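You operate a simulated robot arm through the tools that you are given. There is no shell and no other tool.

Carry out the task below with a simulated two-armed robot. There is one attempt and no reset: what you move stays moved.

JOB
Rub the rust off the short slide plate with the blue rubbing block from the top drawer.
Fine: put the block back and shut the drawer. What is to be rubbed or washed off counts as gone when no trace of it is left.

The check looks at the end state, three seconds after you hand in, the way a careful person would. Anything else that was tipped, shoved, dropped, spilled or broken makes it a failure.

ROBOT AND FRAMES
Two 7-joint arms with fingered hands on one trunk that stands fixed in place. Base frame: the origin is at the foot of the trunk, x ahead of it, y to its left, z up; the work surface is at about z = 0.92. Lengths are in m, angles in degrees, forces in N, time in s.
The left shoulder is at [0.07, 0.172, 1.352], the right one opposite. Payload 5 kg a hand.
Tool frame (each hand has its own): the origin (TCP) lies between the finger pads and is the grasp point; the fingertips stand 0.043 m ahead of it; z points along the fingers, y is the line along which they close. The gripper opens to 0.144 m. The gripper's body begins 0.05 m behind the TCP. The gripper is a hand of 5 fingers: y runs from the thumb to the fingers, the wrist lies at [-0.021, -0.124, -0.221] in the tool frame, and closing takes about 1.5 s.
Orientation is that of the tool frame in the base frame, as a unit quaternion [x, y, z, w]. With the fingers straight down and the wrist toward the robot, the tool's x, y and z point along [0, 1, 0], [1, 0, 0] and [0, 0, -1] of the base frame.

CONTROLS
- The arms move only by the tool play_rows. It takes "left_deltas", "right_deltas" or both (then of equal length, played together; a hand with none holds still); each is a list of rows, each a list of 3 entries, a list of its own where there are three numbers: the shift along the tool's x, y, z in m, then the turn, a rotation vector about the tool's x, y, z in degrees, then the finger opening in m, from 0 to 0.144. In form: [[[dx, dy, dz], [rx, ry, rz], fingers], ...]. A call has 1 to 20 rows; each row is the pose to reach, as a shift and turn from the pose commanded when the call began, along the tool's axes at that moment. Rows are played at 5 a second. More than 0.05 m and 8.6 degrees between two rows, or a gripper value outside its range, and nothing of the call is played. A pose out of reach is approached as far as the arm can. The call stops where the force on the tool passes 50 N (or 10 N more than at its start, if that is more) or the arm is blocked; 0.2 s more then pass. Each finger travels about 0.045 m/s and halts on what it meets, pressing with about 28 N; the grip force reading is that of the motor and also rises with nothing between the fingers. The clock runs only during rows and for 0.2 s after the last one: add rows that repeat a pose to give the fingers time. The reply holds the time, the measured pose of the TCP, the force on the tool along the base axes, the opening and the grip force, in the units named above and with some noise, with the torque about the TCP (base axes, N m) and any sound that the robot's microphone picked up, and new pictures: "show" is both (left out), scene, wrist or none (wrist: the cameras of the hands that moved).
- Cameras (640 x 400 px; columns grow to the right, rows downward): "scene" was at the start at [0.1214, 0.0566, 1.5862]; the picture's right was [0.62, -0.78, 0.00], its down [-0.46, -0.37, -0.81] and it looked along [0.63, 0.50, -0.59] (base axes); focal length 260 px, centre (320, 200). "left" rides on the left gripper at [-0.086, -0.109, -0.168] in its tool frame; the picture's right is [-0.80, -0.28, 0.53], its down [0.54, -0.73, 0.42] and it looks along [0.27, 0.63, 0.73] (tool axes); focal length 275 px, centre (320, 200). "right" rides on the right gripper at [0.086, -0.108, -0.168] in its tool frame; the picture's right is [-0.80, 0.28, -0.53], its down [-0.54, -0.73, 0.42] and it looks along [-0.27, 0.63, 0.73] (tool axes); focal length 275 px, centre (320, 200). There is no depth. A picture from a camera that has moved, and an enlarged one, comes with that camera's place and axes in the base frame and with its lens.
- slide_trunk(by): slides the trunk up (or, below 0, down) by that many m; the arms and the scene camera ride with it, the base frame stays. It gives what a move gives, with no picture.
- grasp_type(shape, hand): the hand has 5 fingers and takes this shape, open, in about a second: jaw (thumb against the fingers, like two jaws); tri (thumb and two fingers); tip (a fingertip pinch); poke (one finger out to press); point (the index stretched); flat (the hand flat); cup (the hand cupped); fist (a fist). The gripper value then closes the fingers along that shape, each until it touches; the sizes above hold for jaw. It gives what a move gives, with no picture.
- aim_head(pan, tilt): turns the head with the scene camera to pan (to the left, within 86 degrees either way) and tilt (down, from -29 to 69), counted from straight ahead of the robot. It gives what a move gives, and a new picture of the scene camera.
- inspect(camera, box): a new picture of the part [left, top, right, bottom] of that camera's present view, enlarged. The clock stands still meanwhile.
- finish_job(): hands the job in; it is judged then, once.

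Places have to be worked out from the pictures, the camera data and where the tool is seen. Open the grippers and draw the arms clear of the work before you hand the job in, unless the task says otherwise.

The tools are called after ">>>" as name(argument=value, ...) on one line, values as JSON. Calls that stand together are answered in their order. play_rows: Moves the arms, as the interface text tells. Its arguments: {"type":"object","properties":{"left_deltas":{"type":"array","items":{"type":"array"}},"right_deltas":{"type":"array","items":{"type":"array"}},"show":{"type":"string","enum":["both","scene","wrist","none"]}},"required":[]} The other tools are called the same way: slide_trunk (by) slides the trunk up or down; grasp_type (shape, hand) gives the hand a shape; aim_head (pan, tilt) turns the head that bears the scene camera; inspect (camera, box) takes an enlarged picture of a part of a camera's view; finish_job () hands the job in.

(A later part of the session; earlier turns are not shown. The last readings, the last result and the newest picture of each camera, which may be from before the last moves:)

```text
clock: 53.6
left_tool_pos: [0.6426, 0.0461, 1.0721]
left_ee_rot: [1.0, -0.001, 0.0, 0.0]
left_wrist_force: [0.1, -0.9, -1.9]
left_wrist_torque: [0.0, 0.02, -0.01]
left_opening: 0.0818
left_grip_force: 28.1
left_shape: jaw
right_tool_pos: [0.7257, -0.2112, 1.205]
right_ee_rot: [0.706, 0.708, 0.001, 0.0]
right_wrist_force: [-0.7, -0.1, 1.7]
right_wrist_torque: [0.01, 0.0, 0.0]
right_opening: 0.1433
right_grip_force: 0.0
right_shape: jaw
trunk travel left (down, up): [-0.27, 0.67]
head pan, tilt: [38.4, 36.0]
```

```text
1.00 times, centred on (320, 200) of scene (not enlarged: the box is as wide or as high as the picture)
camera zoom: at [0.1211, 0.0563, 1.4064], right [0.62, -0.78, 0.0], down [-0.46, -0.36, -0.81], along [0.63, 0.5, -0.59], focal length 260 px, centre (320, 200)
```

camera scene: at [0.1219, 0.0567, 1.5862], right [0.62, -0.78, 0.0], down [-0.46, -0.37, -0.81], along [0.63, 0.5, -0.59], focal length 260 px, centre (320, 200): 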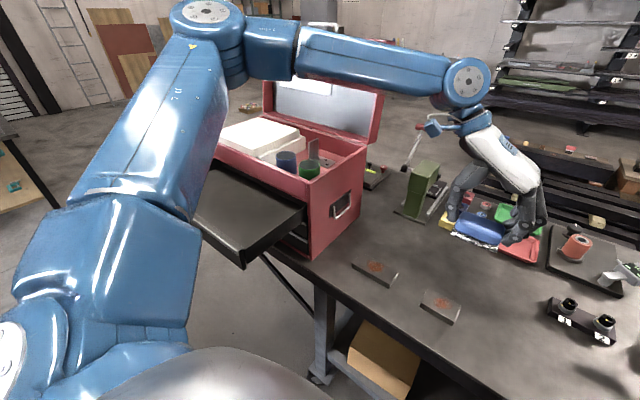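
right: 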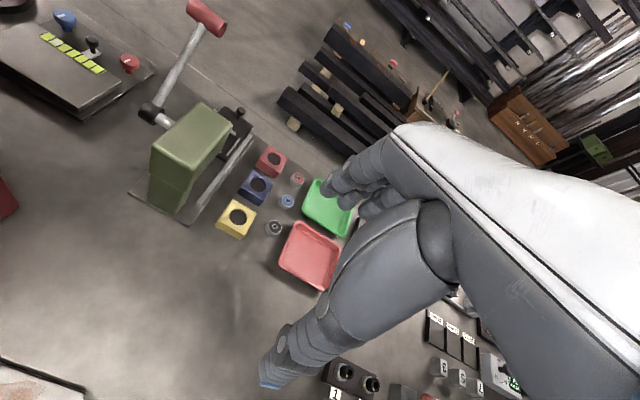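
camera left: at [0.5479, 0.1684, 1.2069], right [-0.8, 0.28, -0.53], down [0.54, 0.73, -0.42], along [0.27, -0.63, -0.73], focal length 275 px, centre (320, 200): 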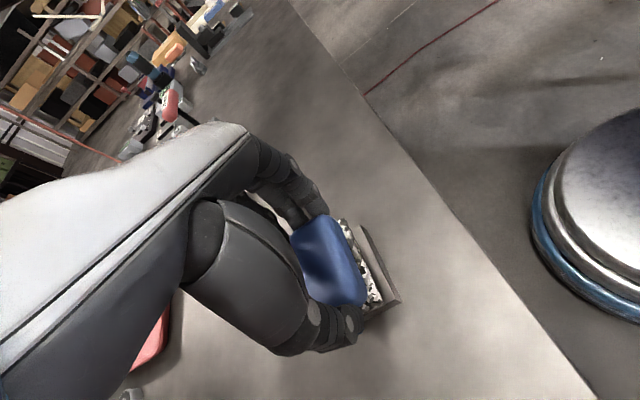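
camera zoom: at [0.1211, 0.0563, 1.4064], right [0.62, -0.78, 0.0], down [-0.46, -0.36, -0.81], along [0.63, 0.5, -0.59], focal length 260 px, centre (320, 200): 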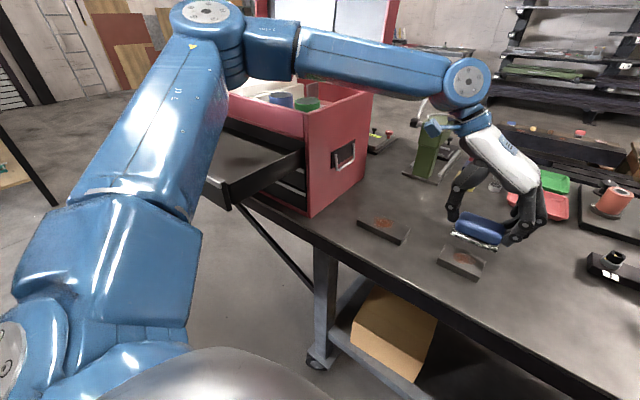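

The hand is above the plate and level at z 1.072. I'll lower to about 8 mm above the expected contact and look.

>>> play_rows(left_deltas=[[[0, 0, 0.025], [0, 0, 0], 0.04], [[0, 0, 0.05], [0, 0, 0], 0.04], [[0, 0, 0.066], [0, 0, 0], 0.04], [[0, 0, 0.072], [0, 0, 0], 0.04], [[0, 0, 0.072], [0, 0, 0], 0.04]], show="both")

>>> inspect(camera="scene", box=[420, 190, 548, 290])

>>> inspect(camera="left", box=[280, 180, 472, 330])

```text
clock: 54.8
left_tool_pos: [0.6409, 0.047, 1.0031]
left_ee_rot: [1.0, 0.0, 0.003, 0.001]
left_wrist_force: [0.1, 2.8, 22.3]
left_wrist_torque: [-0.11, 0.0, -0.04]
left_opening: 0.0814
left_grip_force: 27.9
left_shape: jaw
right_tool_pos: [0.7248, -0.2096, 1.2061]
right_ee_rot: [0.706, 0.708, 0.0, 0.0]
right_wrist_force: [0.5, -0.9, 0.5]
right_wrist_torque: [0.0, 0.02, 0.0]
right_opening: 0.1432
right_grip_force: 0.0
right_shape: jaw
trunk travel left (down, up): [-0.27, 0.67]
head pan, tilt: [38.4, 36.0]
camera scene: at [0.1199, 0.0563, 1.4067], right [0.62, -0.78, 0.0], down [-0.46, -0.36, -0.81], along [0.63, 0.5, -0.59], focal length 260 px, centre (320, 200)
camera left: at [0.5551, 0.1553, 1.1705], right [-0.79, 0.28, -0.54], down [0.54, 0.72, -0.42], along [0.27, -0.63, -0.73], focal length 275 px, centre (320, 200)
```

scene: 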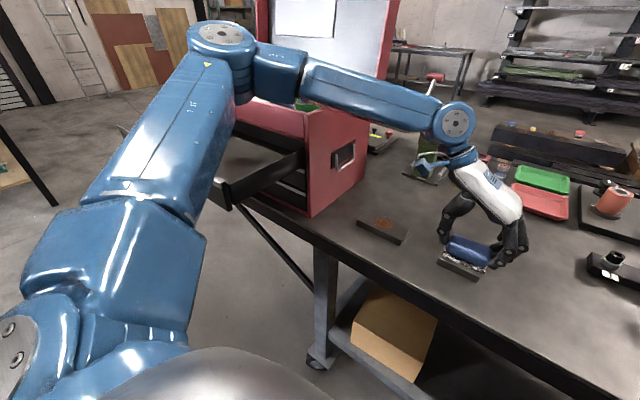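
left: 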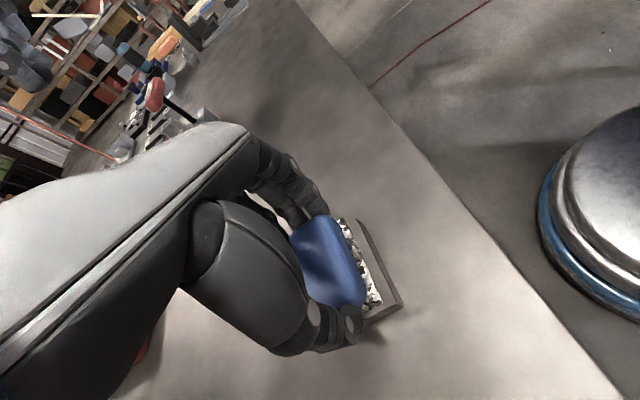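

```text
4.00 times, centred on (484, 240) of scene
camera zoom: at [0.1199, 0.0563, 1.4067], right [0.62, -0.78, 0.0], down [-0.46, -0.36, -0.81], along [0.63, 0.5, -0.59], focal length 1042 px, centre (-336, 40)
```

zoom: 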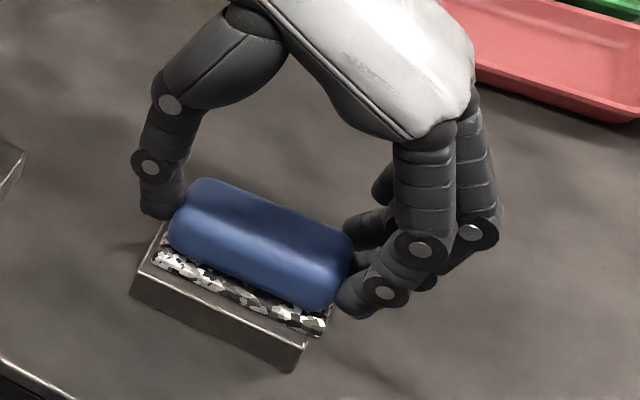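

```text
2.67 times, centred on (376, 255) of left
camera zoom: at [0.5551, 0.1553, 1.1705], right [-0.79, 0.28, -0.54], down [0.54, 0.72, -0.42], along [0.27, -0.63, -0.73], focal length 734 px, centre (171, 53)
```

zoom: 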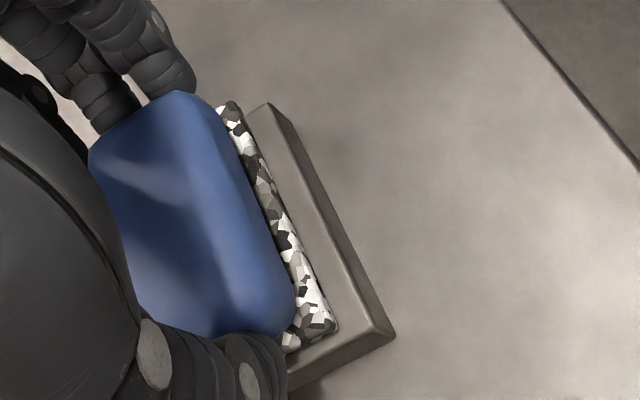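

The pad touched already at TCP z≈1.003 with about 22 N (so the plate top is at z≈0.945). I'll ease the pressure to roughly 10 N and make a few short strokes along the plate's length, then check that the plate hasn't moved.

>>> play_rows(left_deltas=[[[0, 0, -0.0018], [0, 0, 0], 0.04], [[0, 0.005, -0.0018], [0, 0, 0], 0.04], [[0, 0.01, -0.0018], [0, 0, 0], 0.04], [[0, 0.005, -0.0018], [0, 0, 0], 0.04], [[0, 0, -0.0018], [0, 0, 0], 0.04], [[0, -0.005, -0.0018], [0, 0, 0], 0.04], [[0, -0.01, -0.0018], [0, 0, 0], 0.04], [[0, -0.005, -0.0018], [0, 0, 0], 0.04], [[0, 0, -0.0018], [0, 0, 0], 0.04]], show="both")

>>> inspect(camera="scene", box=[420, 190, 548, 290])

>>> inspect(camera="left", box=[280, 180, 472, 330])

```text
clock: 56.8
left_tool_pos: [0.6418, 0.0478, 1.0023]
left_ee_rot: [1.0, 0.0, 0.001, 0.0]
left_wrist_force: [-0.5, 6.4, 18.5]
left_wrist_torque: [0.17, -0.01, 0.04]
left_opening: 0.0813
left_grip_force: 27.7
left_shape: jaw
right_tool_pos: [0.7241, -0.21, 1.2049]
right_ee_rot: [0.706, 0.708, -0.001, 0.001]
right_wrist_force: [-0.3, -0.4, 0.0]
right_wrist_torque: [0.02, -0.01, 0.03]
right_opening: 0.1432
right_grip_force: 0.1
right_shape: jaw
trunk travel left (down, up): [-0.27, 0.67]
head pan, tilt: [38.4, 36.0]
camera scene: at [0.1197, 0.0577, 1.4064], right [0.62, -0.78, 0.0], down [-0.46, -0.37, -0.81], along [0.63, 0.5, -0.59], focal length 260 px, centre (320, 200)
camera left: at [0.5555, 0.1569, 1.1705], right [-0.8, 0.28, -0.53], down [0.54, 0.73, -0.42], along [0.27, -0.63, -0.73], focal length 275 px, centre (320, 200)
```

scene: 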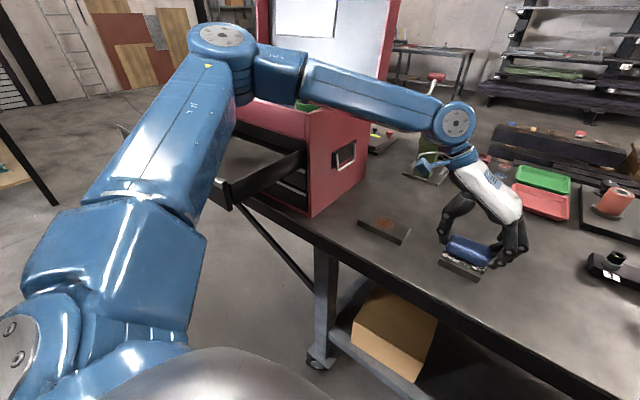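
left: 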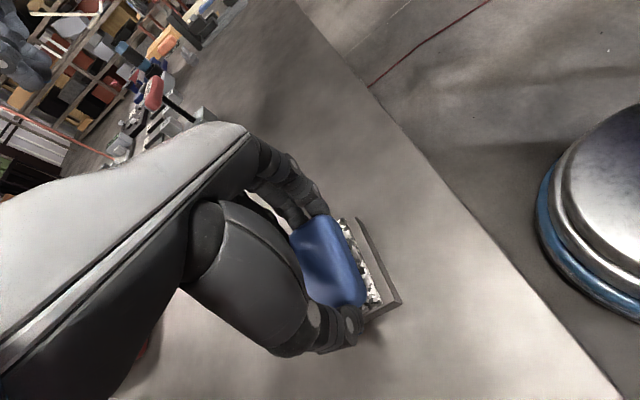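

```text
4.00 times, centred on (484, 240) of scene
camera zoom: at [0.1197, 0.0577, 1.4064], right [0.62, -0.78, 0.0], down [-0.46, -0.37, -0.81], along [0.63, 0.5, -0.59], focal length 1042 px, centre (-336, 40)
```

zoom: 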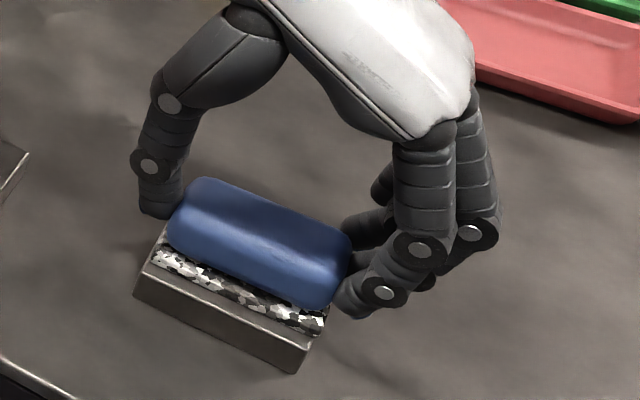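

```text
2.67 times, centred on (376, 255) of left
camera zoom: at [0.5555, 0.1569, 1.1705], right [-0.8, 0.28, -0.53], down [0.54, 0.73, -0.42], along [0.27, -0.63, -0.73], focal length 734 px, centre (171, 53)
```

zoom: 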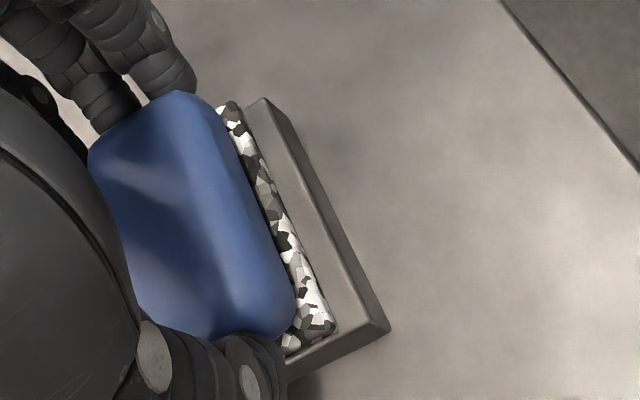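

The plate seems not to have shifted. I'll lift 7 cm to see how much rust is gone.

>>> play_rows(left_deltas=[[[0, 0, -0.01], [0, 0, 0], 0.04], [[0, 0, -0.04], [0, 0, 0], 0.04], [[0, 0, -0.07], [0, 0, 0], 0.04], [[0, 0, -0.07], [0, 0, 0], 0.04]], show="scene")

>>> inspect(camera="scene", box=[420, 200, 548, 290])

>>> inspect(camera="left", box=[280, 180, 472, 330])

```text
clock: 57.8
left_tool_pos: [0.642, 0.0482, 1.0708]
left_ee_rot: [1.0, -0.001, -0.001, -0.001]
left_wrist_force: [0.2, 0.4, -1.1]
left_wrist_torque: [0.0, -0.02, 0.01]
left_opening: 0.0818
left_grip_force: 27.5
left_shape: jaw
right_tool_pos: [0.7263, -0.2098, 1.2033]
right_ee_rot: [0.707, 0.707, -0.001, -0.001]
right_wrist_force: [-0.1, -0.2, 0.4]
right_wrist_torque: [0.0, 0.01, -0.01]
right_opening: 0.1432
right_grip_force: 0.0
right_shape: jaw
trunk travel left (down, up): [-0.27, 0.67]
head pan, tilt: [38.4, 36.0]
camera scene: at [0.1221, 0.0565, 1.4061], right [0.62, -0.78, 0.0], down [-0.46, -0.37, -0.81], along [0.63, 0.5, -0.59], focal length 260 px, centre (320, 200)
```

scene: 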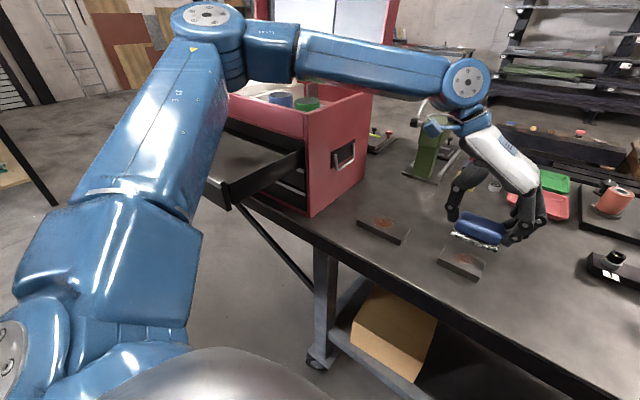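

```text
4.44 times, centred on (484, 245) of scene
camera zoom: at [0.1221, 0.0565, 1.4061], right [0.62, -0.78, 0.0], down [-0.46, -0.37, -0.81], along [0.63, 0.5, -0.59], focal length 1158 px, centre (-409, 0)
```

zoom: 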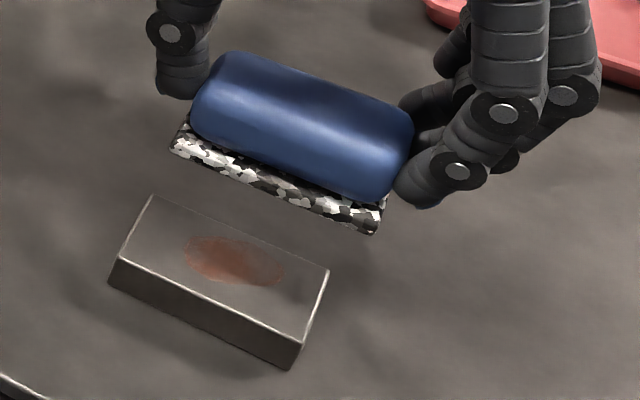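

```text
2.67 times, centred on (376, 255) of left
camera zoom: at [0.5567, 0.1558, 1.2392], right [-0.8, 0.29, -0.53], down [0.54, 0.73, -0.42], along [0.27, -0.63, -0.73], focal length 734 px, centre (171, 53)
```

zoom: 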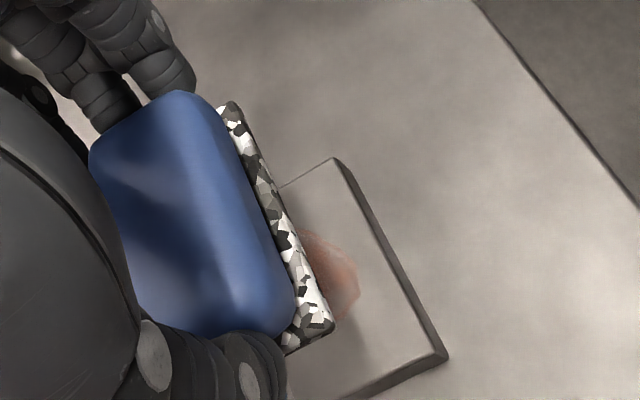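

The rust has faded visibly and the plate is where it was (x 0.611–0.670, y 0.008–0.094). I'll go back down to the same light pressure and rub more, with slightly longer strokes.

>>> play_rows(left_deltas=[[[-0.003, 0, 0.035], [0, 0, 0], 0.04], [[-0.003, 0, 0.062], [0, 0, 0], 0.04], [[-0.003, 0, 0.07], [0, 0, 0], 0.04], [[-0.003, 0.007, 0.07], [0, 0, 0], 0.04], [[-0.003, 0.014, 0.07], [0, 0, 0], 0.04], [[-0.003, 0.007, 0.07], [0, 0, 0], 0.04], [[-0.003, 0, 0.07], [0, 0, 0], 0.04], [[-0.003, -0.007, 0.07], [0, 0, 0], 0.04], [[-0.003, -0.014, 0.07], [0, 0, 0], 0.04], [[-0.003, -0.007, 0.07], [0, 0, 0], 0.04], [[-0.003, 0, 0.07], [0, 0, 0], 0.04], [[-0.003, 0.007, 0.07], [0, 0, 0], 0.04], [[-0.003, 0.014, 0.07], [0, 0, 0], 0.04], [[-0.003, 0.007, 0.07], [0, 0, 0], 0.04], [[-0.003, 0, 0.07], [0, 0, 0], 0.04], [[-0.003, -0.007, 0.07], [0, 0, 0], 0.04], [[-0.003, -0.014, 0.07], [0, 0, 0], 0.04], [[-0.003, -0.007, 0.07], [0, 0, 0], 0.04], [[-0.003, 0, 0.07], [0, 0, 0], 0.04]], show="none")

>>> inspect(camera="scene", box=[420, 190, 548, 290])

```text
clock: 61.8
left_tool_pos: [0.6387, 0.0499, 1.0023]
left_ee_rot: [1.0, 0.0, 0.001, -0.001]
left_wrist_force: [0.5, 8.0, 17.2]
left_wrist_torque: [0.23, 0.01, 0.01]
left_opening: 0.0816
left_grip_force: 27.6
left_shape: jaw
right_tool_pos: [0.7245, -0.2084, 1.2054]
right_ee_rot: [0.706, 0.709, 0.0, 0.0]
right_wrist_force: [0.4, 0.0, 0.4]
right_wrist_torque: [0.04, 0.0, 0.0]
right_opening: 0.1431
right_grip_force: 0.1
right_shape: jaw
trunk travel left (down, up): [-0.27, 0.67]
head pan, tilt: [38.4, 36.0]
```

```text
4.00 times, centred on (484, 240) of scene
camera zoom: at [0.1199, 0.0566, 1.4064], right [0.62, -0.78, 0.0], down [-0.46, -0.37, -0.81], along [0.63, 0.5, -0.59], focal length 1042 px, centre (-336, 40)
```

zoom: 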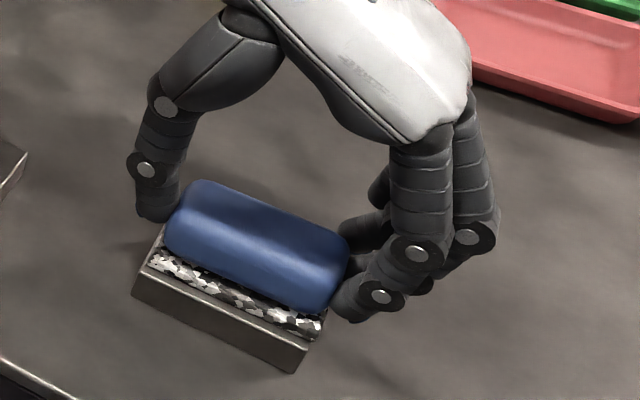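

The plate remains in place. I'll add strokes across the plate and along it, then lift to check.

>>> play_rows(left_deltas=[[[0.006, 0, 0], [0, 0, 0], 0.04], [[0.011, 0, 0], [0, 0, 0], 0.04], [[0.005, 0, 0], [0, 0, 0], 0.04], [[-0.001, 0, 0], [0, 0, 0], 0.04], [[-0.006, 0, 0], [0, 0, 0], 0.04], [[-0.011, 0, 0], [0, 0, 0], 0.04], [[-0.005, 0, 0], [0, 0, 0], 0.04], [[0, 0, 0], [0, 0, 0], 0.04], [[0, 0.007, 0], [0, 0, 0], 0.04], [[0, 0.014, 0], [0, 0, 0], 0.04], [[0, 0.007, 0], [0, 0, 0], 0.04], [[0, 0, 0], [0, 0, 0], 0.04], [[0, -0.007, 0], [0, 0, 0], 0.04], [[0, -0.014, 0], [0, 0, 0], 0.04], [[0, -0.007, 0], [0, 0, 0], 0.04], [[0, 0, 0], [0, 0, 0], 0.04], [[0, 0, -0.01], [0, 0, 0], 0.04], [[0, 0, -0.05], [0, 0, 0], 0.04], [[0, 0, -0.085], [0, 0, 0], 0.04], [[0, 0, -0.085], [0, 0, 0], 0.04]], show="none")

>>> inspect(camera="scene", box=[420, 210, 516, 290])

>>> inspect(camera="left", box=[320, 200, 448, 320])

```text
clock: 66.0
left_tool_pos: [0.6386, 0.0482, 1.0853]
left_ee_rot: [1.0, -0.001, -0.001, 0.0]
left_wrist_force: [0.6, 0.1, -1.9]
left_wrist_torque: [-0.01, 0.02, -0.02]
left_opening: 0.0822
left_grip_force: 28.1
left_shape: jaw
right_tool_pos: [0.727, -0.2096, 1.2026]
right_ee_rot: [0.706, 0.708, -0.001, -0.001]
right_wrist_force: [0.0, 0.1, 0.6]
right_wrist_torque: [-0.03, 0.04, 0.0]
right_opening: 0.1431
right_grip_force: 0.1
right_shape: jaw
trunk travel left (down, up): [-0.27, 0.67]
head pan, tilt: [38.4, 36.0]
```

```text
5.00 times, centred on (468, 250) of scene
camera zoom: at [0.1222, 0.0565, 1.4061], right [0.62, -0.78, 0.0], down [-0.46, -0.37, -0.81], along [0.63, 0.5, -0.59], focal length 1303 px, centre (-420, -50)
```

zoom: 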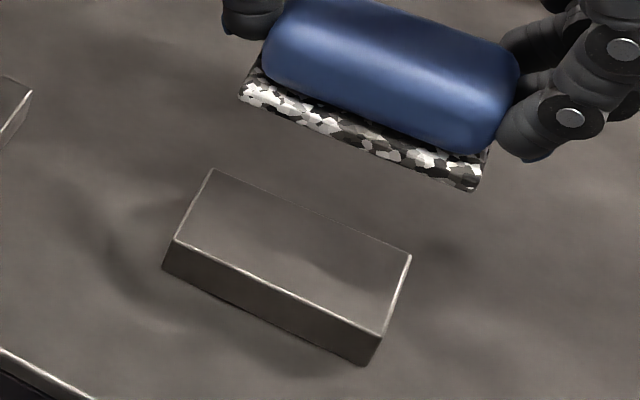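

```text
3.33 times, centred on (384, 260) of left
camera zoom: at [0.5537, 0.1566, 1.2539], right [-0.8, 0.29, -0.53], down [0.54, 0.73, -0.42], along [0.27, -0.63, -0.73], focal length 918 px, centre (107, 0)
```

zoom: 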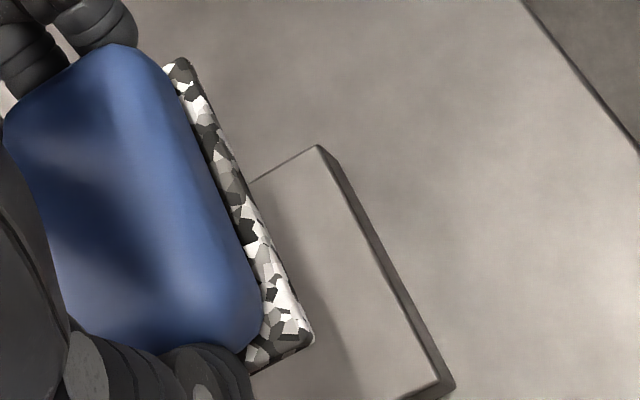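

The plate now looks clean from both views. To make sure no faint trace remains, I'll do one more pass covering the full patch and its edges at the same pressure, then lift.

>>> play_rows(left_deltas=[[[0, 0, 0.045], [0, 0, 0], 0.04], [[0, 0, 0.077], [0, 0, 0], 0.04], [[0, 0, 0.085], [0, 0, 0], 0.04], [[0.006, 0.006, 0.085], [0, 0, 0], 0.04], [[0.006, 0.013, 0.085], [0, 0, 0], 0.04], [[0.006, 0.006, 0.085], [0, 0, 0], 0.04], [[0.006, 0, 0.085], [0, 0, 0], 0.04], [[0.006, -0.007, 0.085], [0, 0, 0], 0.04], [[0.006, -0.013, 0.085], [0, 0, 0], 0.04], [[0, -0.007, 0.085], [0, 0, 0], 0.04], [[-0.006, 0, 0.085], [0, 0, 0], 0.04], [[-0.006, 0.007, 0.085], [0, 0, 0], 0.04], [[-0.006, 0.013, 0.085], [0, 0, 0], 0.04], [[-0.006, 0.006, 0.085], [0, 0, 0], 0.04], [[-0.006, 0, 0.085], [0, 0, 0], 0.04], [[-0.006, -0.007, 0.085], [0, 0, 0], 0.04], [[-0.006, -0.013, 0.085], [0, 0, 0], 0.04], [[-0.003, -0.007, 0.085], [0, 0, 0], 0.04], [[0, 0, 0.085], [0, 0, 0], 0.04], [[0, 0, 0.07], [0, 0, 0], 0.04]], show="none")

```text
clock: 70.2
left_tool_pos: [0.6389, 0.046, 1.016]
left_ee_rot: [1.0, 0.0, 0.0, -0.001]
left_wrist_force: [-1.2, -0.6, -0.9]
left_wrist_torque: [0.0, 0.0, 0.0]
left_opening: 0.0822
left_grip_force: 27.8
left_shape: jaw
right_tool_pos: [0.726, -0.2096, 1.2039]
right_ee_rot: [0.706, 0.708, 0.0, 0.0]
right_wrist_force: [-0.3, 0.1, -0.5]
right_wrist_torque: [0.0, -0.02, -0.04]
right_opening: 0.1432
right_grip_force: 0.0
right_shape: jaw
trunk travel left (down, up): [-0.27, 0.67]
head pan, tilt: [38.4, 36.0]
```

The hand is just off the plate. I'll raise it further, then slide the trunk back up by 18 cm, and inspect the plate in free light.

>>> play_rows(left_deltas=[[[0, 0, -0.03], [0, 0, 0], 0.04], [[0, 0, -0.055], [0, 0, 0], 0.04], [[0, 0, -0.055], [0, 0, 0], 0.04]], show="none")

>>> slide_trunk(by=0.18)

>>> inspect(camera="scene", box=[400, 270, 480, 340])

>>> inspect(camera="left", box=[320, 200, 480, 340])

>>> inspect(camera="scene", box=[0, 0, 640, 400])

```text
clock: 71.0
left_tool_pos: [0.6402, 0.0463, 1.0715]
left_ee_rot: [1.0, -0.001, 0.0, -0.001]
left_wrist_force: [0.6, 0.0, -0.5]
left_wrist_torque: [-0.02, 0.03, -0.01]
left_opening: 0.0821
left_grip_force: 28.0
left_shape: jaw
right_tool_pos: [0.7264, -0.2102, 1.2033]
right_ee_rot: [0.707, 0.708, -0.001, -0.001]
right_wrist_force: [-0.2, 0.6, -0.4]
right_wrist_torque: [0.01, 0.0, -0.02]
right_opening: 0.1431
right_grip_force: 0.1
right_shape: jaw
trunk travel left (down, up): [-0.27, 0.67]
head pan, tilt: [38.4, 36.0]
```

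```text
clock: 73.0
left_tool_pos: [0.6414, 0.0463, 1.2529]
left_ee_rot: [1.0, -0.002, 0.001, 0.0]
left_wrist_force: [0.1, -0.4, -1.7]
left_wrist_torque: [0.01, 0.01, 0.01]
left_opening: 0.082
left_grip_force: 28.3
left_shape: jaw
right_tool_pos: [0.7265, -0.2103, 1.3833]
right_ee_rot: [0.707, 0.708, 0.0, 0.0]
right_wrist_force: [0.5, -0.2, 0.0]
right_wrist_torque: [0.01, 0.04, -0.01]
right_opening: 0.143
right_grip_force: 0.0
right_shape: jaw
trunk travel left (down, up): [-0.45, 0.49]
head pan, tilt: [38.4, 36.0]
```

```text
5.71 times, centred on (440, 305) of scene
camera zoom: at [0.1218, 0.0563, 1.5861], right [0.62, -0.78, 0.0], down [-0.46, -0.36, -0.81], along [0.63, 0.5, -0.59], focal length 1489 px, centre (-366, -400)
```

zoom: 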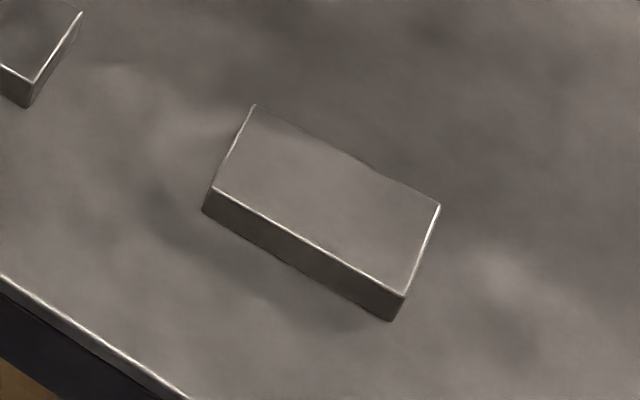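

```text
2.86 times, centred on (400, 270) of left
camera zoom: at [0.5543, 0.155, 1.4195], right [-0.8, 0.29, -0.53], down [0.54, 0.73, -0.42], along [0.27, -0.63, -0.73], focal length 786 px, centre (91, 0)
```

zoom: 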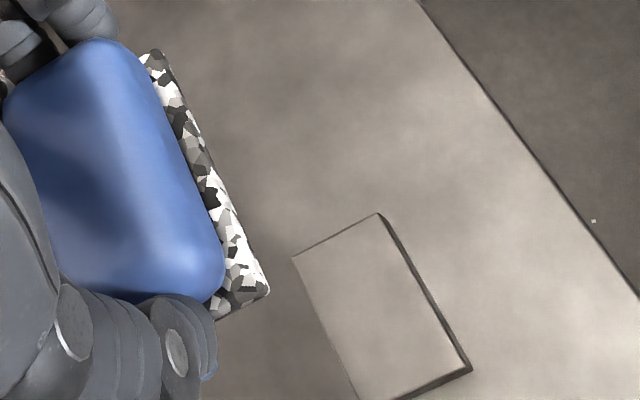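

```text
1.00 times, centred on (320, 200) of scene (not enlarged: the box is as wide or as high as the picture)
camera zoom: at [0.1218, 0.0563, 1.5861], right [0.62, -0.78, 0.0], down [-0.46, -0.36, -0.81], along [0.63, 0.5, -0.59], focal length 260 px, centre (320, 200)
```

zoom: 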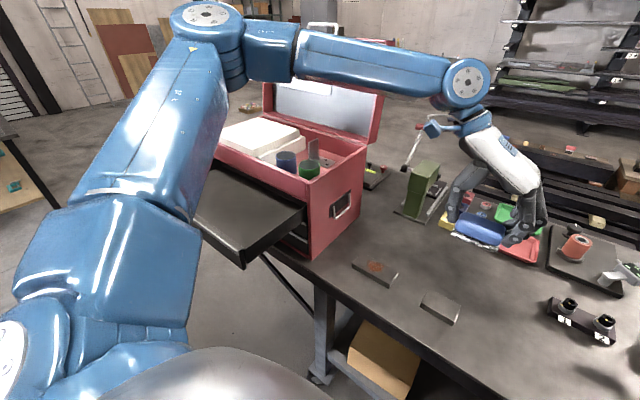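

The plate is clean and hasn't moved (same corners as at the start). Now I'll take the block back along the same way in reverse: first turn the wrist back while moving up and left past the toolbox corner.

>>> play_rows(left_deltas=[[[-0.003, -0.012, -0.014], [0, 0, 0], 0.04], [[-0.006, -0.024, -0.028], [0, 0, -8.2], 0.04], [[-0.01, -0.04, -0.042], [0, 0, -16.4], 0.04], [[-0.014, -0.058, -0.056], [0, 0, -24.6], 0.04], [[-0.018, -0.076, -0.07], [0, 0, -32.8], 0.04], [[-0.022, -0.094, -0.083], [0, 0, -41], 0.04], [[-0.026, -0.112, -0.096], [0, 0, -49.2], 0.04], [[-0.03, -0.13, -0.109], [0, 0, -57.4], 0.04], [[-0.033, -0.148, -0.122], [0, 0, -65.6], 0.04], [[-0.036, -0.166, -0.13], [0, 0, -73.8], 0.04], [[-0.039, -0.184, -0.137], [0, 0, -82], 0.04], [[-0.041, -0.204, -0.137], [0, 0, -90], 0.04], [[-0.041, -0.204, -0.137], [0, 0, -90], 0.04]], show="both")

```text
clock: 75.8
left_tool_pos: [0.5993, 0.2493, 1.389]
left_ee_rot: [0.707, 0.707, 0.001, -0.001]
left_wrist_force: [-0.9, -0.4, -0.6]
left_wrist_torque: [-0.04, 0.03, -0.01]
left_opening: 0.082
left_grip_force: 28.1
left_shape: jaw
right_tool_pos: [0.7262, -0.2105, 1.384]
right_ee_rot: [0.707, 0.707, -0.001, 0.0]
right_wrist_force: [0.7, -0.7, 0.8]
right_wrist_torque: [0.0, -0.01, 0.04]
right_opening: 0.1433
right_grip_force: 0.1
right_shape: jaw
trunk travel left (down, up): [-0.45, 0.49]
head pan, tilt: [38.4, 36.0]
camera scene: at [0.122, 0.0564, 1.5862], right [0.62, -0.78, 0.0], down [-0.46, -0.36, -0.81], along [0.63, 0.5, -0.59], focal length 260 px, centre (320, 200)
camera left: at [0.4904, 0.1639, 1.5566], right [-0.28, -0.8, -0.53], down [-0.73, 0.54, -0.42], along [0.63, 0.27, -0.73], focal length 275 px, centre (320, 200)
```

scene: 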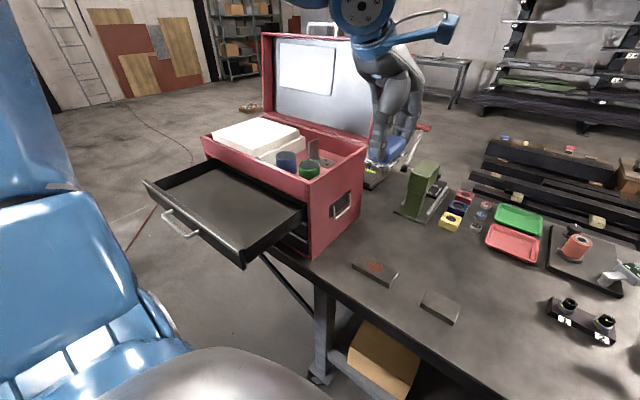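
left: 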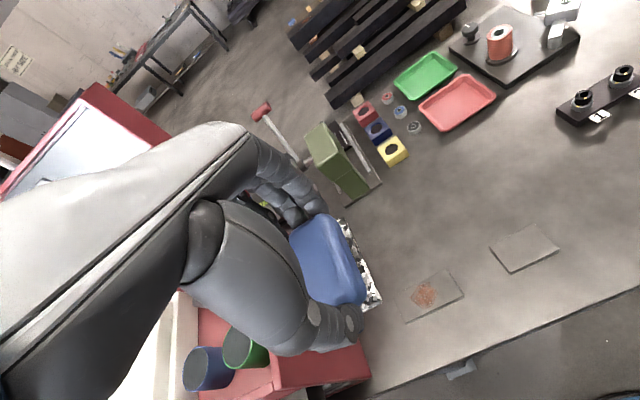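

Clear of everything, at z 1.39. Continue back over the toolbox corner to in front of it, then down to z≈1.27.

>>> play_rows(left_deltas=[[[0.03, -0.026, 0], [0, 0, 0], 0.04], [[0.06, -0.052, 0], [0, 0, 0], 0.04], [[0.09, -0.078, 0], [0, 0, 0], 0.04], [[0.12, -0.104, 0], [0, 0, 0], 0.04], [[0.15, -0.13, 0], [0, 0, 0], 0.04], [[0.185, -0.157, 0], [0, 0, 0], 0.04], [[0.19, -0.157, 0.03], [0, 0, 0], 0.04], [[0.195, -0.157, 0.06], [0, 0, 0], 0.04], [[0.2, -0.157, 0.09], [0, 0, 0], 0.04], [[0.2, -0.157, 0.112], [0, 0, 0], 0.04], [[0.2, -0.157, 0.112], [0, 0, 0], 0.04]], show="both")

```text
clock: 78.2
left_tool_pos: [0.4413, 0.4507, 1.2766]
left_ee_rot: [0.707, 0.707, 0.0, -0.001]
left_wrist_force: [0.2, -0.4, -2.4]
left_wrist_torque: [0.02, 0.02, -0.01]
left_opening: 0.0815
left_grip_force: 27.7
left_shape: jaw
right_tool_pos: [0.7242, -0.2099, 1.3843]
right_ee_rot: [0.707, 0.707, 0.0, 0.0]
right_wrist_force: [0.1, 0.2, 0.2]
right_wrist_torque: [-0.03, -0.02, -0.03]
right_opening: 0.1431
right_grip_force: 0.0
right_shape: jaw
trunk travel left (down, up): [-0.45, 0.49]
head pan, tilt: [38.4, 36.0]
camera scene: at [0.1209, 0.0564, 1.5863], right [0.62, -0.78, 0.0], down [-0.46, -0.36, -0.81], along [0.63, 0.5, -0.59], focal length 260 px, centre (320, 200)
camera left: at [0.3327, 0.3641, 1.4449], right [-0.29, -0.8, -0.53], down [-0.72, 0.54, -0.42], along [0.63, 0.27, -0.73], focal length 275 px, centre (320, 200)
```

scene: 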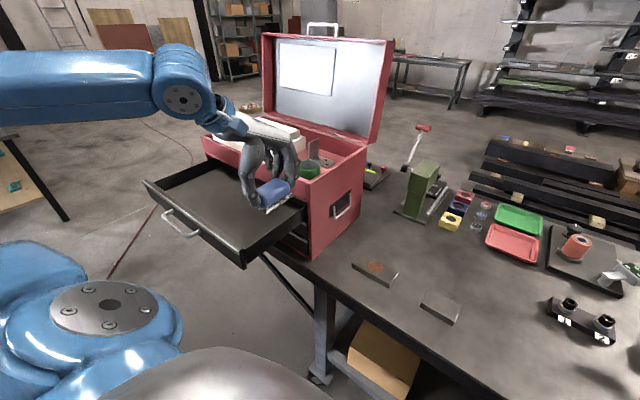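
left: 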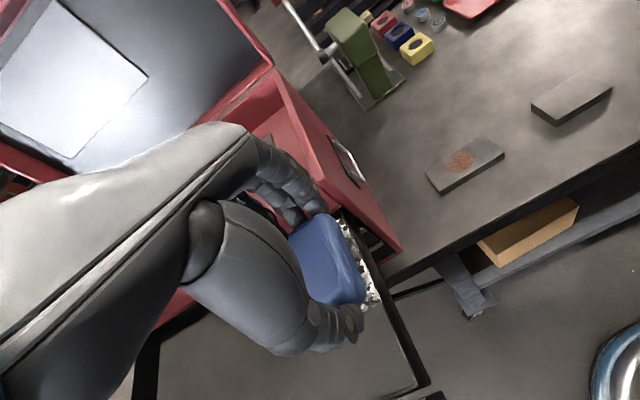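

The block is in front of the toolbox above the open, empty drawer. I'll turn the wrist to the grasping orientation while moving left to above the block's original spot.

>>> play_rows(left_deltas=[[[0.033, 0, 0], [0, 0, -8.2], 0.04], [[0.066, 0, 0], [0, 0, -16.4], 0.04], [[0.099, 0, 0], [0, 0, -24.6], 0.04], [[0.132, 0, 0], [0, 0, -32.8], 0.04], [[0.165, 0, 0], [0, 0, -41], 0.04], [[0.198, 0, 0], [0, 0, -49.2], 0.04], [[0.231, 0, 0], [0, 0, -57.4], 0.04], [[0.264, 0.006, 0], [0, 0, -65.6], 0.04], [[0.297, 0.013, 0], [0, 0, -73.8], 0.04], [[0.33, 0.02, 0], [0, 0, -82], 0.04], [[0.359, 0.028, 0], [0, 0, -90], 0.04], [[0.359, 0.032, 0.007], [0, 0, -90], 0.04], [[0.359, 0.032, 0.007], [0, 0, -90], 0.04]], show="both")

```text
clock: 81.0
left_tool_pos: [0.474, 0.809, 1.2715]
left_ee_rot: [0.001, 1.0, 0.001, 0.001]
left_wrist_force: [0.2, 0.4, -1.6]
left_wrist_torque: [0.01, -0.01, -0.01]
left_opening: 0.0819
left_grip_force: 28.6
left_shape: jaw
right_tool_pos: [0.726, -0.2122, 1.3845]
right_ee_rot: [0.707, 0.707, -0.001, 0.0]
right_wrist_force: [0.3, 0.2, -0.8]
right_wrist_torque: [0.02, -0.01, -0.03]
right_opening: 0.1432
right_grip_force: 0.1
right_shape: jaw
trunk travel left (down, up): [-0.45, 0.49]
head pan, tilt: [38.4, 36.0]
camera scene: at [0.1208, 0.0561, 1.5863], right [0.62, -0.78, 0.0], down [-0.46, -0.36, -0.81], along [0.63, 0.5, -0.59], focal length 260 px, centre (320, 200)
camera left: at [0.5607, 0.701, 1.4384], right [0.8, -0.28, -0.53], down [-0.54, -0.72, -0.42], along [-0.27, 0.63, -0.73], focal length 275 px, centre (320, 200)
```

scene: 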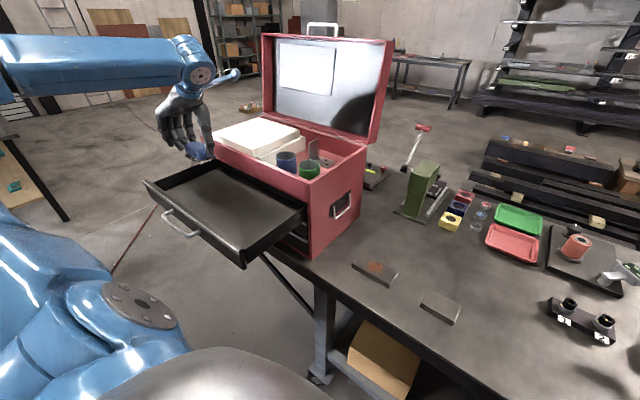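
left: 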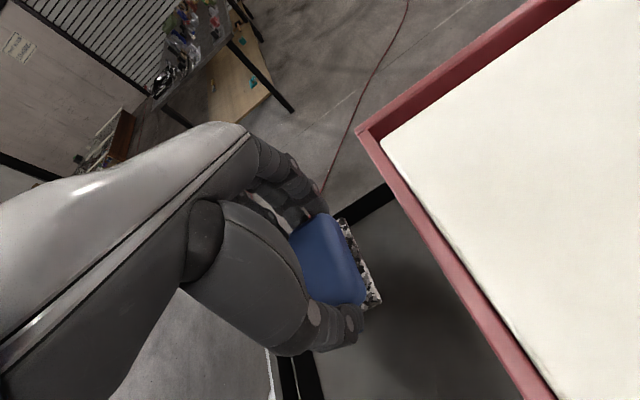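

The drawer is still at its stop and the block is over its original spot. I'll lower it to just above the drawer floor.

>>> play_rows(left_deltas=[[[0, 0, 0.035], [0, 0, 0], 0.04], [[0, 0, 0.07], [0, 0, 0], 0.04], [[0, 0, 0.095], [0, 0, 0], 0.04], [[0, 0, 0.11], [0, 0, 0], 0.04], [[0, 0, 0.116], [0, 0, 0], 0.04], [[0, 0, 0.116], [0, 0, 0], 0.04]], show="both")

>>> inspect(camera="scene", box=[140, 130, 268, 215])

```text
clock: 82.4
left_tool_pos: [0.4755, 0.809, 1.1542]
left_ee_rot: [0.001, 1.0, 0.001, -0.001]
left_wrist_force: [0.5, -0.4, -0.9]
left_wrist_torque: [-0.02, 0.01, 0.03]
left_opening: 0.0821
left_grip_force: 28.0
left_shape: jaw
right_tool_pos: [0.7255, -0.2108, 1.3843]
right_ee_rot: [0.706, 0.708, 0.0, 0.0]
right_wrist_force: [0.1, 0.3, -0.4]
right_wrist_torque: [0.01, -0.02, 0.01]
right_opening: 0.1431
right_grip_force: 0.0
right_shape: jaw
trunk travel left (down, up): [-0.45, 0.49]
head pan, tilt: [38.4, 36.0]
camera scene: at [0.1214, 0.0564, 1.5862], right [0.62, -0.78, 0.0], down [-0.46, -0.36, -0.81], along [0.63, 0.5, -0.59], focal length 260 px, centre (320, 200)
camera left: at [0.5611, 0.7012, 1.3221], right [0.8, -0.28, -0.53], down [-0.54, -0.72, -0.42], along [-0.27, 0.63, -0.73], focal length 275 px, centre (320, 200)
```

scene: 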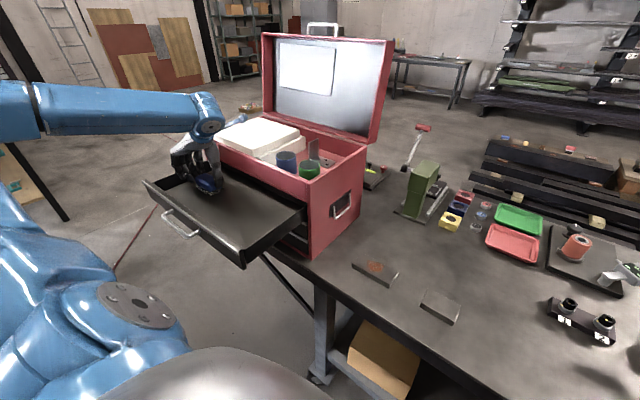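
left: 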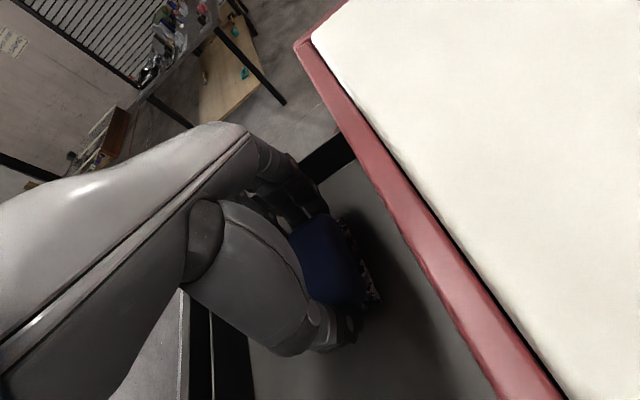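

```text
4.71 times, centred on (204, 172) of scene
camera zoom: at [0.1214, 0.0564, 1.5862], right [0.62, -0.78, 0.0], down [-0.46, -0.36, -0.81], along [0.63, 0.5, -0.59], focal length 1226 px, centre (866, 329)
```

zoom: 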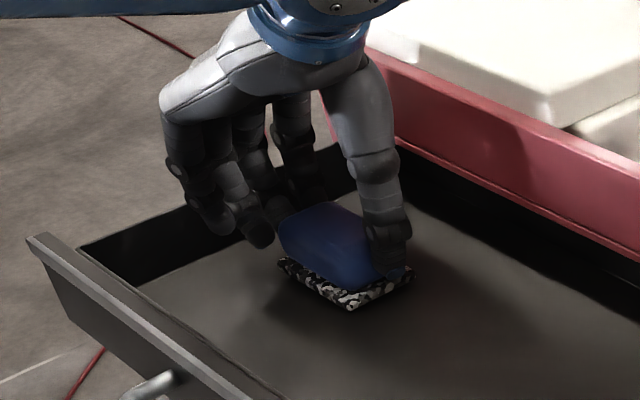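

No contact yet; the pad is a few millimetres above the floor. I'll go down 2 mm, then another 1.5 mm while reading the force.

>>> play_rows(left_deltas=[[[0, 0, 0.001], [0, 0, 0], 0.04], [[0, 0, 0.002], [0, 0, 0], 0.04], [[0, 0, 0.002], [0, 0, 0], 0.04]], show="none")

>>> play_rows(left_deltas=[[[0, 0, 0.0008], [0, 0, 0], 0.04], [[0, 0, 0.0015], [0, 0, 0], 0.04], [[0, 0, 0.0015], [0, 0, 0], 0.04]], show="none")

```text
clock: 83.2
left_tool_pos: [0.4755, 0.8107, 1.151]
left_ee_rot: [0.001, 1.0, 0.001, -0.001]
left_wrist_force: [0.5, -0.3, -1.5]
left_wrist_torque: [0.0, -0.04, 0.01]
left_opening: 0.0819
left_grip_force: 27.2
left_shape: jaw
right_tool_pos: [0.7257, -0.2098, 1.3851]
right_ee_rot: [0.707, 0.708, 0.0, 0.0]
right_wrist_force: [-0.2, 0.3, 0.1]
right_wrist_torque: [-0.02, -0.01, 0.0]
right_opening: 0.1433
right_grip_force: 0.1
right_shape: jaw
trunk travel left (down, up): [-0.45, 0.49]
head pan, tilt: [38.4, 36.0]
```

```text
clock: 84.0
left_tool_pos: [0.4754, 0.8097, 1.1511]
left_ee_rot: [0.0, 1.0, 0.0, 0.0]
left_wrist_force: [-0.4, -0.4, -1.9]
left_wrist_torque: [0.0, -0.01, 0.0]
left_opening: 0.0819
left_grip_force: 27.6
left_shape: jaw
right_tool_pos: [0.7256, -0.2098, 1.3833]
right_ee_rot: [0.707, 0.708, 0.0, 0.0]
right_wrist_force: [0.2, 0.3, 0.3]
right_wrist_torque: [0.0, -0.03, -0.01]
right_opening: 0.1432
right_grip_force: 0.1
right_shape: jaw
trunk travel left (down, up): [-0.45, 0.49]
head pan, tilt: [38.4, 36.0]
```

Still free. I'll continue in 1 mm steps until the weight comes off the hand.

>>> play_rows(left_deltas=[[[0, 0, 0.001], [0, 0, 0], 0.04], [[0, 0, 0.0015], [0, 0, 0], 0.04], [[0, 0, 0.0015], [0, 0, 0], 0.04]], show="none")

>>> play_rows(left_deltas=[[[0, 0, 0.001], [0, 0, 0], 0.04], [[0, 0, 0.0015], [0, 0, 0], 0.04], [[0, 0, 0.0015], [0, 0, 0], 0.04]], show="none")

>>> inspect(camera="scene", box=[180, 155, 244, 200])

```text
clock: 84.8
left_tool_pos: [0.4748, 0.81, 1.1496]
left_ee_rot: [0.001, 1.0, -0.001, 0.0]
left_wrist_force: [0.2, 0.3, -0.8]
left_wrist_torque: [0.05, -0.04, 0.02]
left_opening: 0.0821
left_grip_force: 27.8
left_shape: jaw
right_tool_pos: [0.7256, -0.2106, 1.3842]
right_ee_rot: [0.706, 0.708, 0.0, 0.0]
right_wrist_force: [0.8, 0.4, 0.3]
right_wrist_torque: [-0.01, 0.0, -0.07]
right_opening: 0.143
right_grip_force: 0.1
right_shape: jaw
trunk travel left (down, up): [-0.45, 0.49]
head pan, tilt: [38.4, 36.0]
```

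```text
clock: 85.6
left_tool_pos: [0.4744, 0.8104, 1.149]
left_ee_rot: [0.0, 1.0, 0.001, 0.001]
left_wrist_force: [0.5, 2.7, 8.3]
left_wrist_torque: [0.18, -0.03, 0.0]
left_opening: 0.0818
left_grip_force: 28.3
left_shape: jaw
right_tool_pos: [0.7247, -0.2112, 1.3844]
right_ee_rot: [0.707, 0.708, 0.0, 0.0]
right_wrist_force: [-0.2, -0.8, 1.1]
right_wrist_torque: [-0.02, 0.03, 0.0]
right_opening: 0.143
right_grip_force: 0.0
right_shape: jaw
trunk travel left (down, up): [-0.45, 0.49]
head pan, tilt: [38.4, 36.0]
```

```text
8.89 times, centred on (212, 178) of scene
camera zoom: at [0.1209, 0.0557, 1.5864], right [0.62, -0.78, 0.0], down [-0.46, -0.36, -0.81], along [0.63, 0.5, -0.59], focal length 2316 px, centre (1280, 400)
```

zoom: 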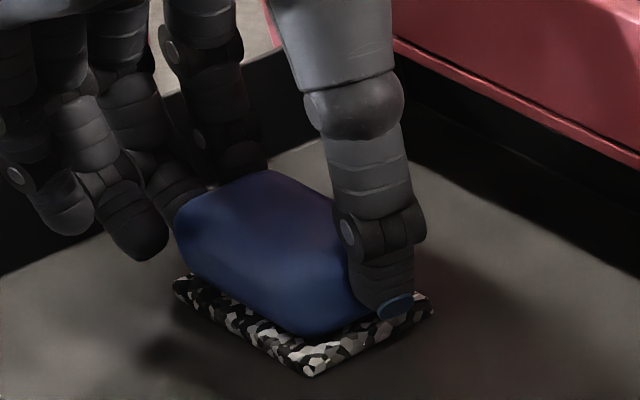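

The pad is resting on the drawer floor (8 N). I'll open the fingers slowly to 104 mm and then lift straight up.

>>> play_rows(left_deltas=[[[0, 0, -0.001], [0, 0, 0], 0.075], [[0, 0, -0.001], [0, 0, 0], 0.085], [[0, 0, -0.001], [0, 0, 0], 0.092], [[0, 0, -0.001], [0, 0, 0], 0.098], [[0, 0, -0.001], [0, 0, 0], 0.104], [[0, 0, -0.001], [0, 0, 0], 0.104], [[0, 0, -0.001], [0, 0, 0], 0.104], [[0, 0, -0.015], [0, 0, 0], 0.104], [[0, 0, -0.04], [0, 0, 0], 0.104], [[0, 0, -0.08], [0, 0, 0], 0.104], [[0, 0, -0.12], [0, 0, 0], 0.104]], show="both")

>>> inspect(camera="scene", box=[140, 130, 300, 250])

```text
clock: 88.0
left_tool_pos: [0.4741, 0.8101, 1.2681]
left_ee_rot: [0.001, 1.0, -0.001, 0.0]
left_wrist_force: [0.1, -0.4, -1.0]
left_wrist_torque: [0.0, 0.02, -0.02]
left_opening: 0.1036
left_grip_force: 0.0
left_shape: jaw
right_tool_pos: [0.7243, -0.2117, 1.3842]
right_ee_rot: [0.706, 0.708, 0.0, 0.0]
right_wrist_force: [-0.5, 0.0, -0.1]
right_wrist_torque: [0.04, 0.0, -0.02]
right_opening: 0.143
right_grip_force: 0.2
right_shape: jaw
trunk travel left (down, up): [-0.45, 0.49]
head pan, tilt: [38.4, 36.0]
camera scene: at [0.1208, 0.0557, 1.5862], right [0.62, -0.78, 0.0], down [-0.46, -0.36, -0.81], along [0.63, 0.5, -0.59], focal length 260 px, centre (320, 200)
camera left: at [0.5604, 0.6997, 1.4364], right [0.8, -0.29, -0.53], down [-0.54, -0.72, -0.42], along [-0.27, 0.63, -0.73], focal length 275 px, centre (320, 200)
```

scene: 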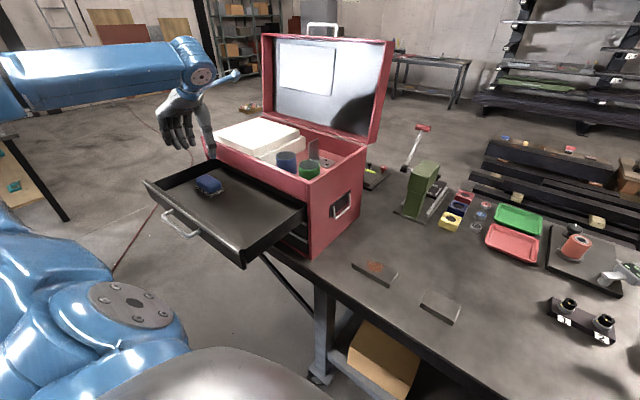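
left: 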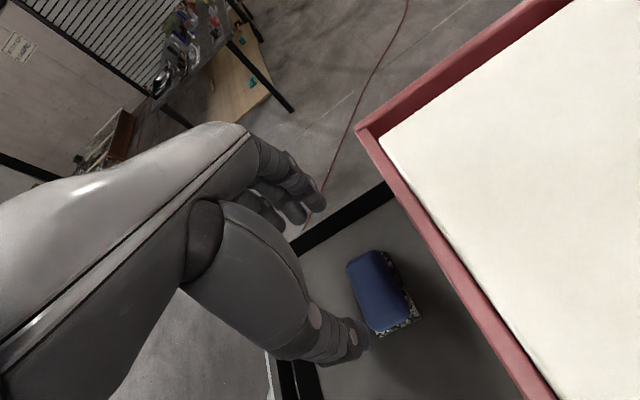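

```text
3.33 times, centred on (220, 190) of scene
camera zoom: at [0.1208, 0.0557, 1.5862], right [0.62, -0.78, 0.0], down [-0.46, -0.36, -0.81], along [0.63, 0.5, -0.59], focal length 868 px, centre (653, 233)
```

zoom: 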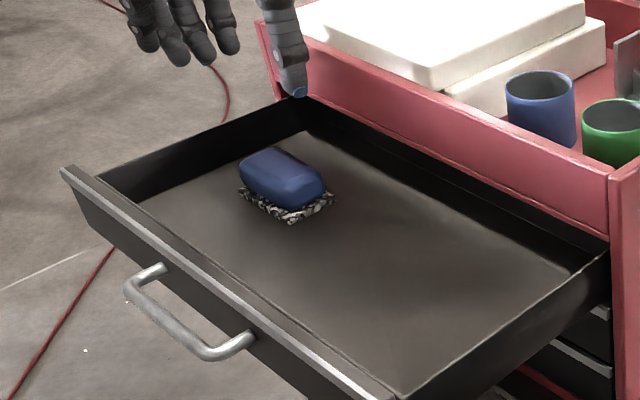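

The block lies back in its place in the drawer. Now I'll turn the empty hand back to the normal orientation and retreat toward the robot, above the drawer's front.

>>> play_rows(left_deltas=[[[0.013, -0.006, -0.01], [0, 0, 8.2], 0.1], [[0.026, -0.0125, -0.02], [0, 0, 16.4], 0.1], [[0.039, -0.019, -0.03], [0, 0, 24.6], 0.09], [[0.052, -0.025, -0.04], [0, 0, 32.8], 0.09], [[0.065, -0.032, -0.05], [0, 0, 41], 0.08], [[0.078, -0.038, -0.06], [0, 0, 49.2], 0.08], [[0.091, -0.044, -0.07], [0, 0, 57.4], 0.08], [[0.104, -0.051, -0.08], [0, 0, 65.6], 0.08], [[0.117, -0.057, -0.09], [0, 0, 73.8], 0.08], [[0.13, -0.064, -0.1], [0, 0, 82], 0.08], [[0.144, -0.07, -0.112], [0, 0, 90], 0.08], [[0.144, -0.07, -0.112], [0, 0, 90], 0.08]], show="both")

```text
clock: 90.6
left_tool_pos: [0.3316, 0.7408, 1.3794]
left_ee_rot: [0.709, 0.705, 0.0, 0.0]
left_wrist_force: [-0.4, 0.8, 0.2]
left_wrist_torque: [-0.04, 0.02, 0.0]
left_opening: 0.0805
left_grip_force: 0.0
left_shape: jaw
right_tool_pos: [0.7243, -0.2093, 1.3838]
right_ee_rot: [0.706, 0.708, -0.001, 0.0]
right_wrist_force: [-0.4, 0.4, 0.2]
right_wrist_torque: [-0.01, 0.02, -0.02]
right_opening: 0.1432
right_grip_force: 0.1
right_shape: jaw
trunk travel left (down, up): [-0.45, 0.49]
head pan, tilt: [38.4, 36.0]
camera scene: at [0.1215, 0.0564, 1.5862], right [0.62, -0.78, 0.0], down [-0.46, -0.36, -0.81], along [0.63, 0.5, -0.59], focal length 260 px, centre (320, 200)
camera left: at [0.2225, 0.6544, 1.5476], right [-0.29, -0.8, -0.53], down [-0.72, 0.55, -0.42], along [0.63, 0.27, -0.73], focal length 275 px, centre (320, 200)
```

scene: 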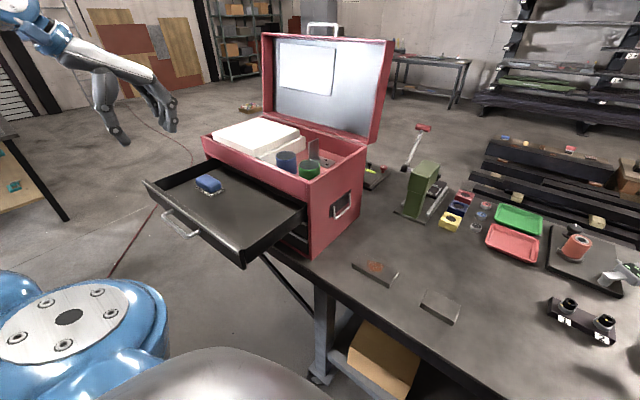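
left: 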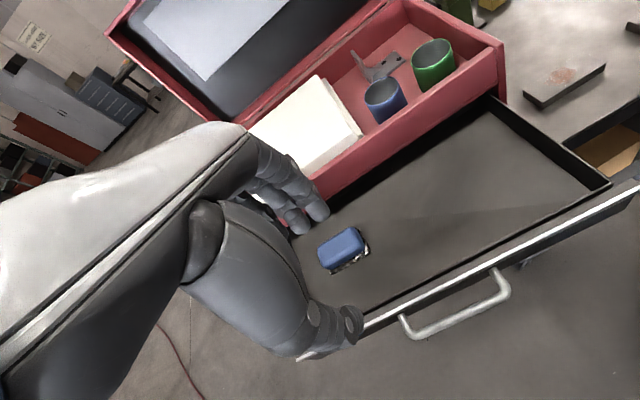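

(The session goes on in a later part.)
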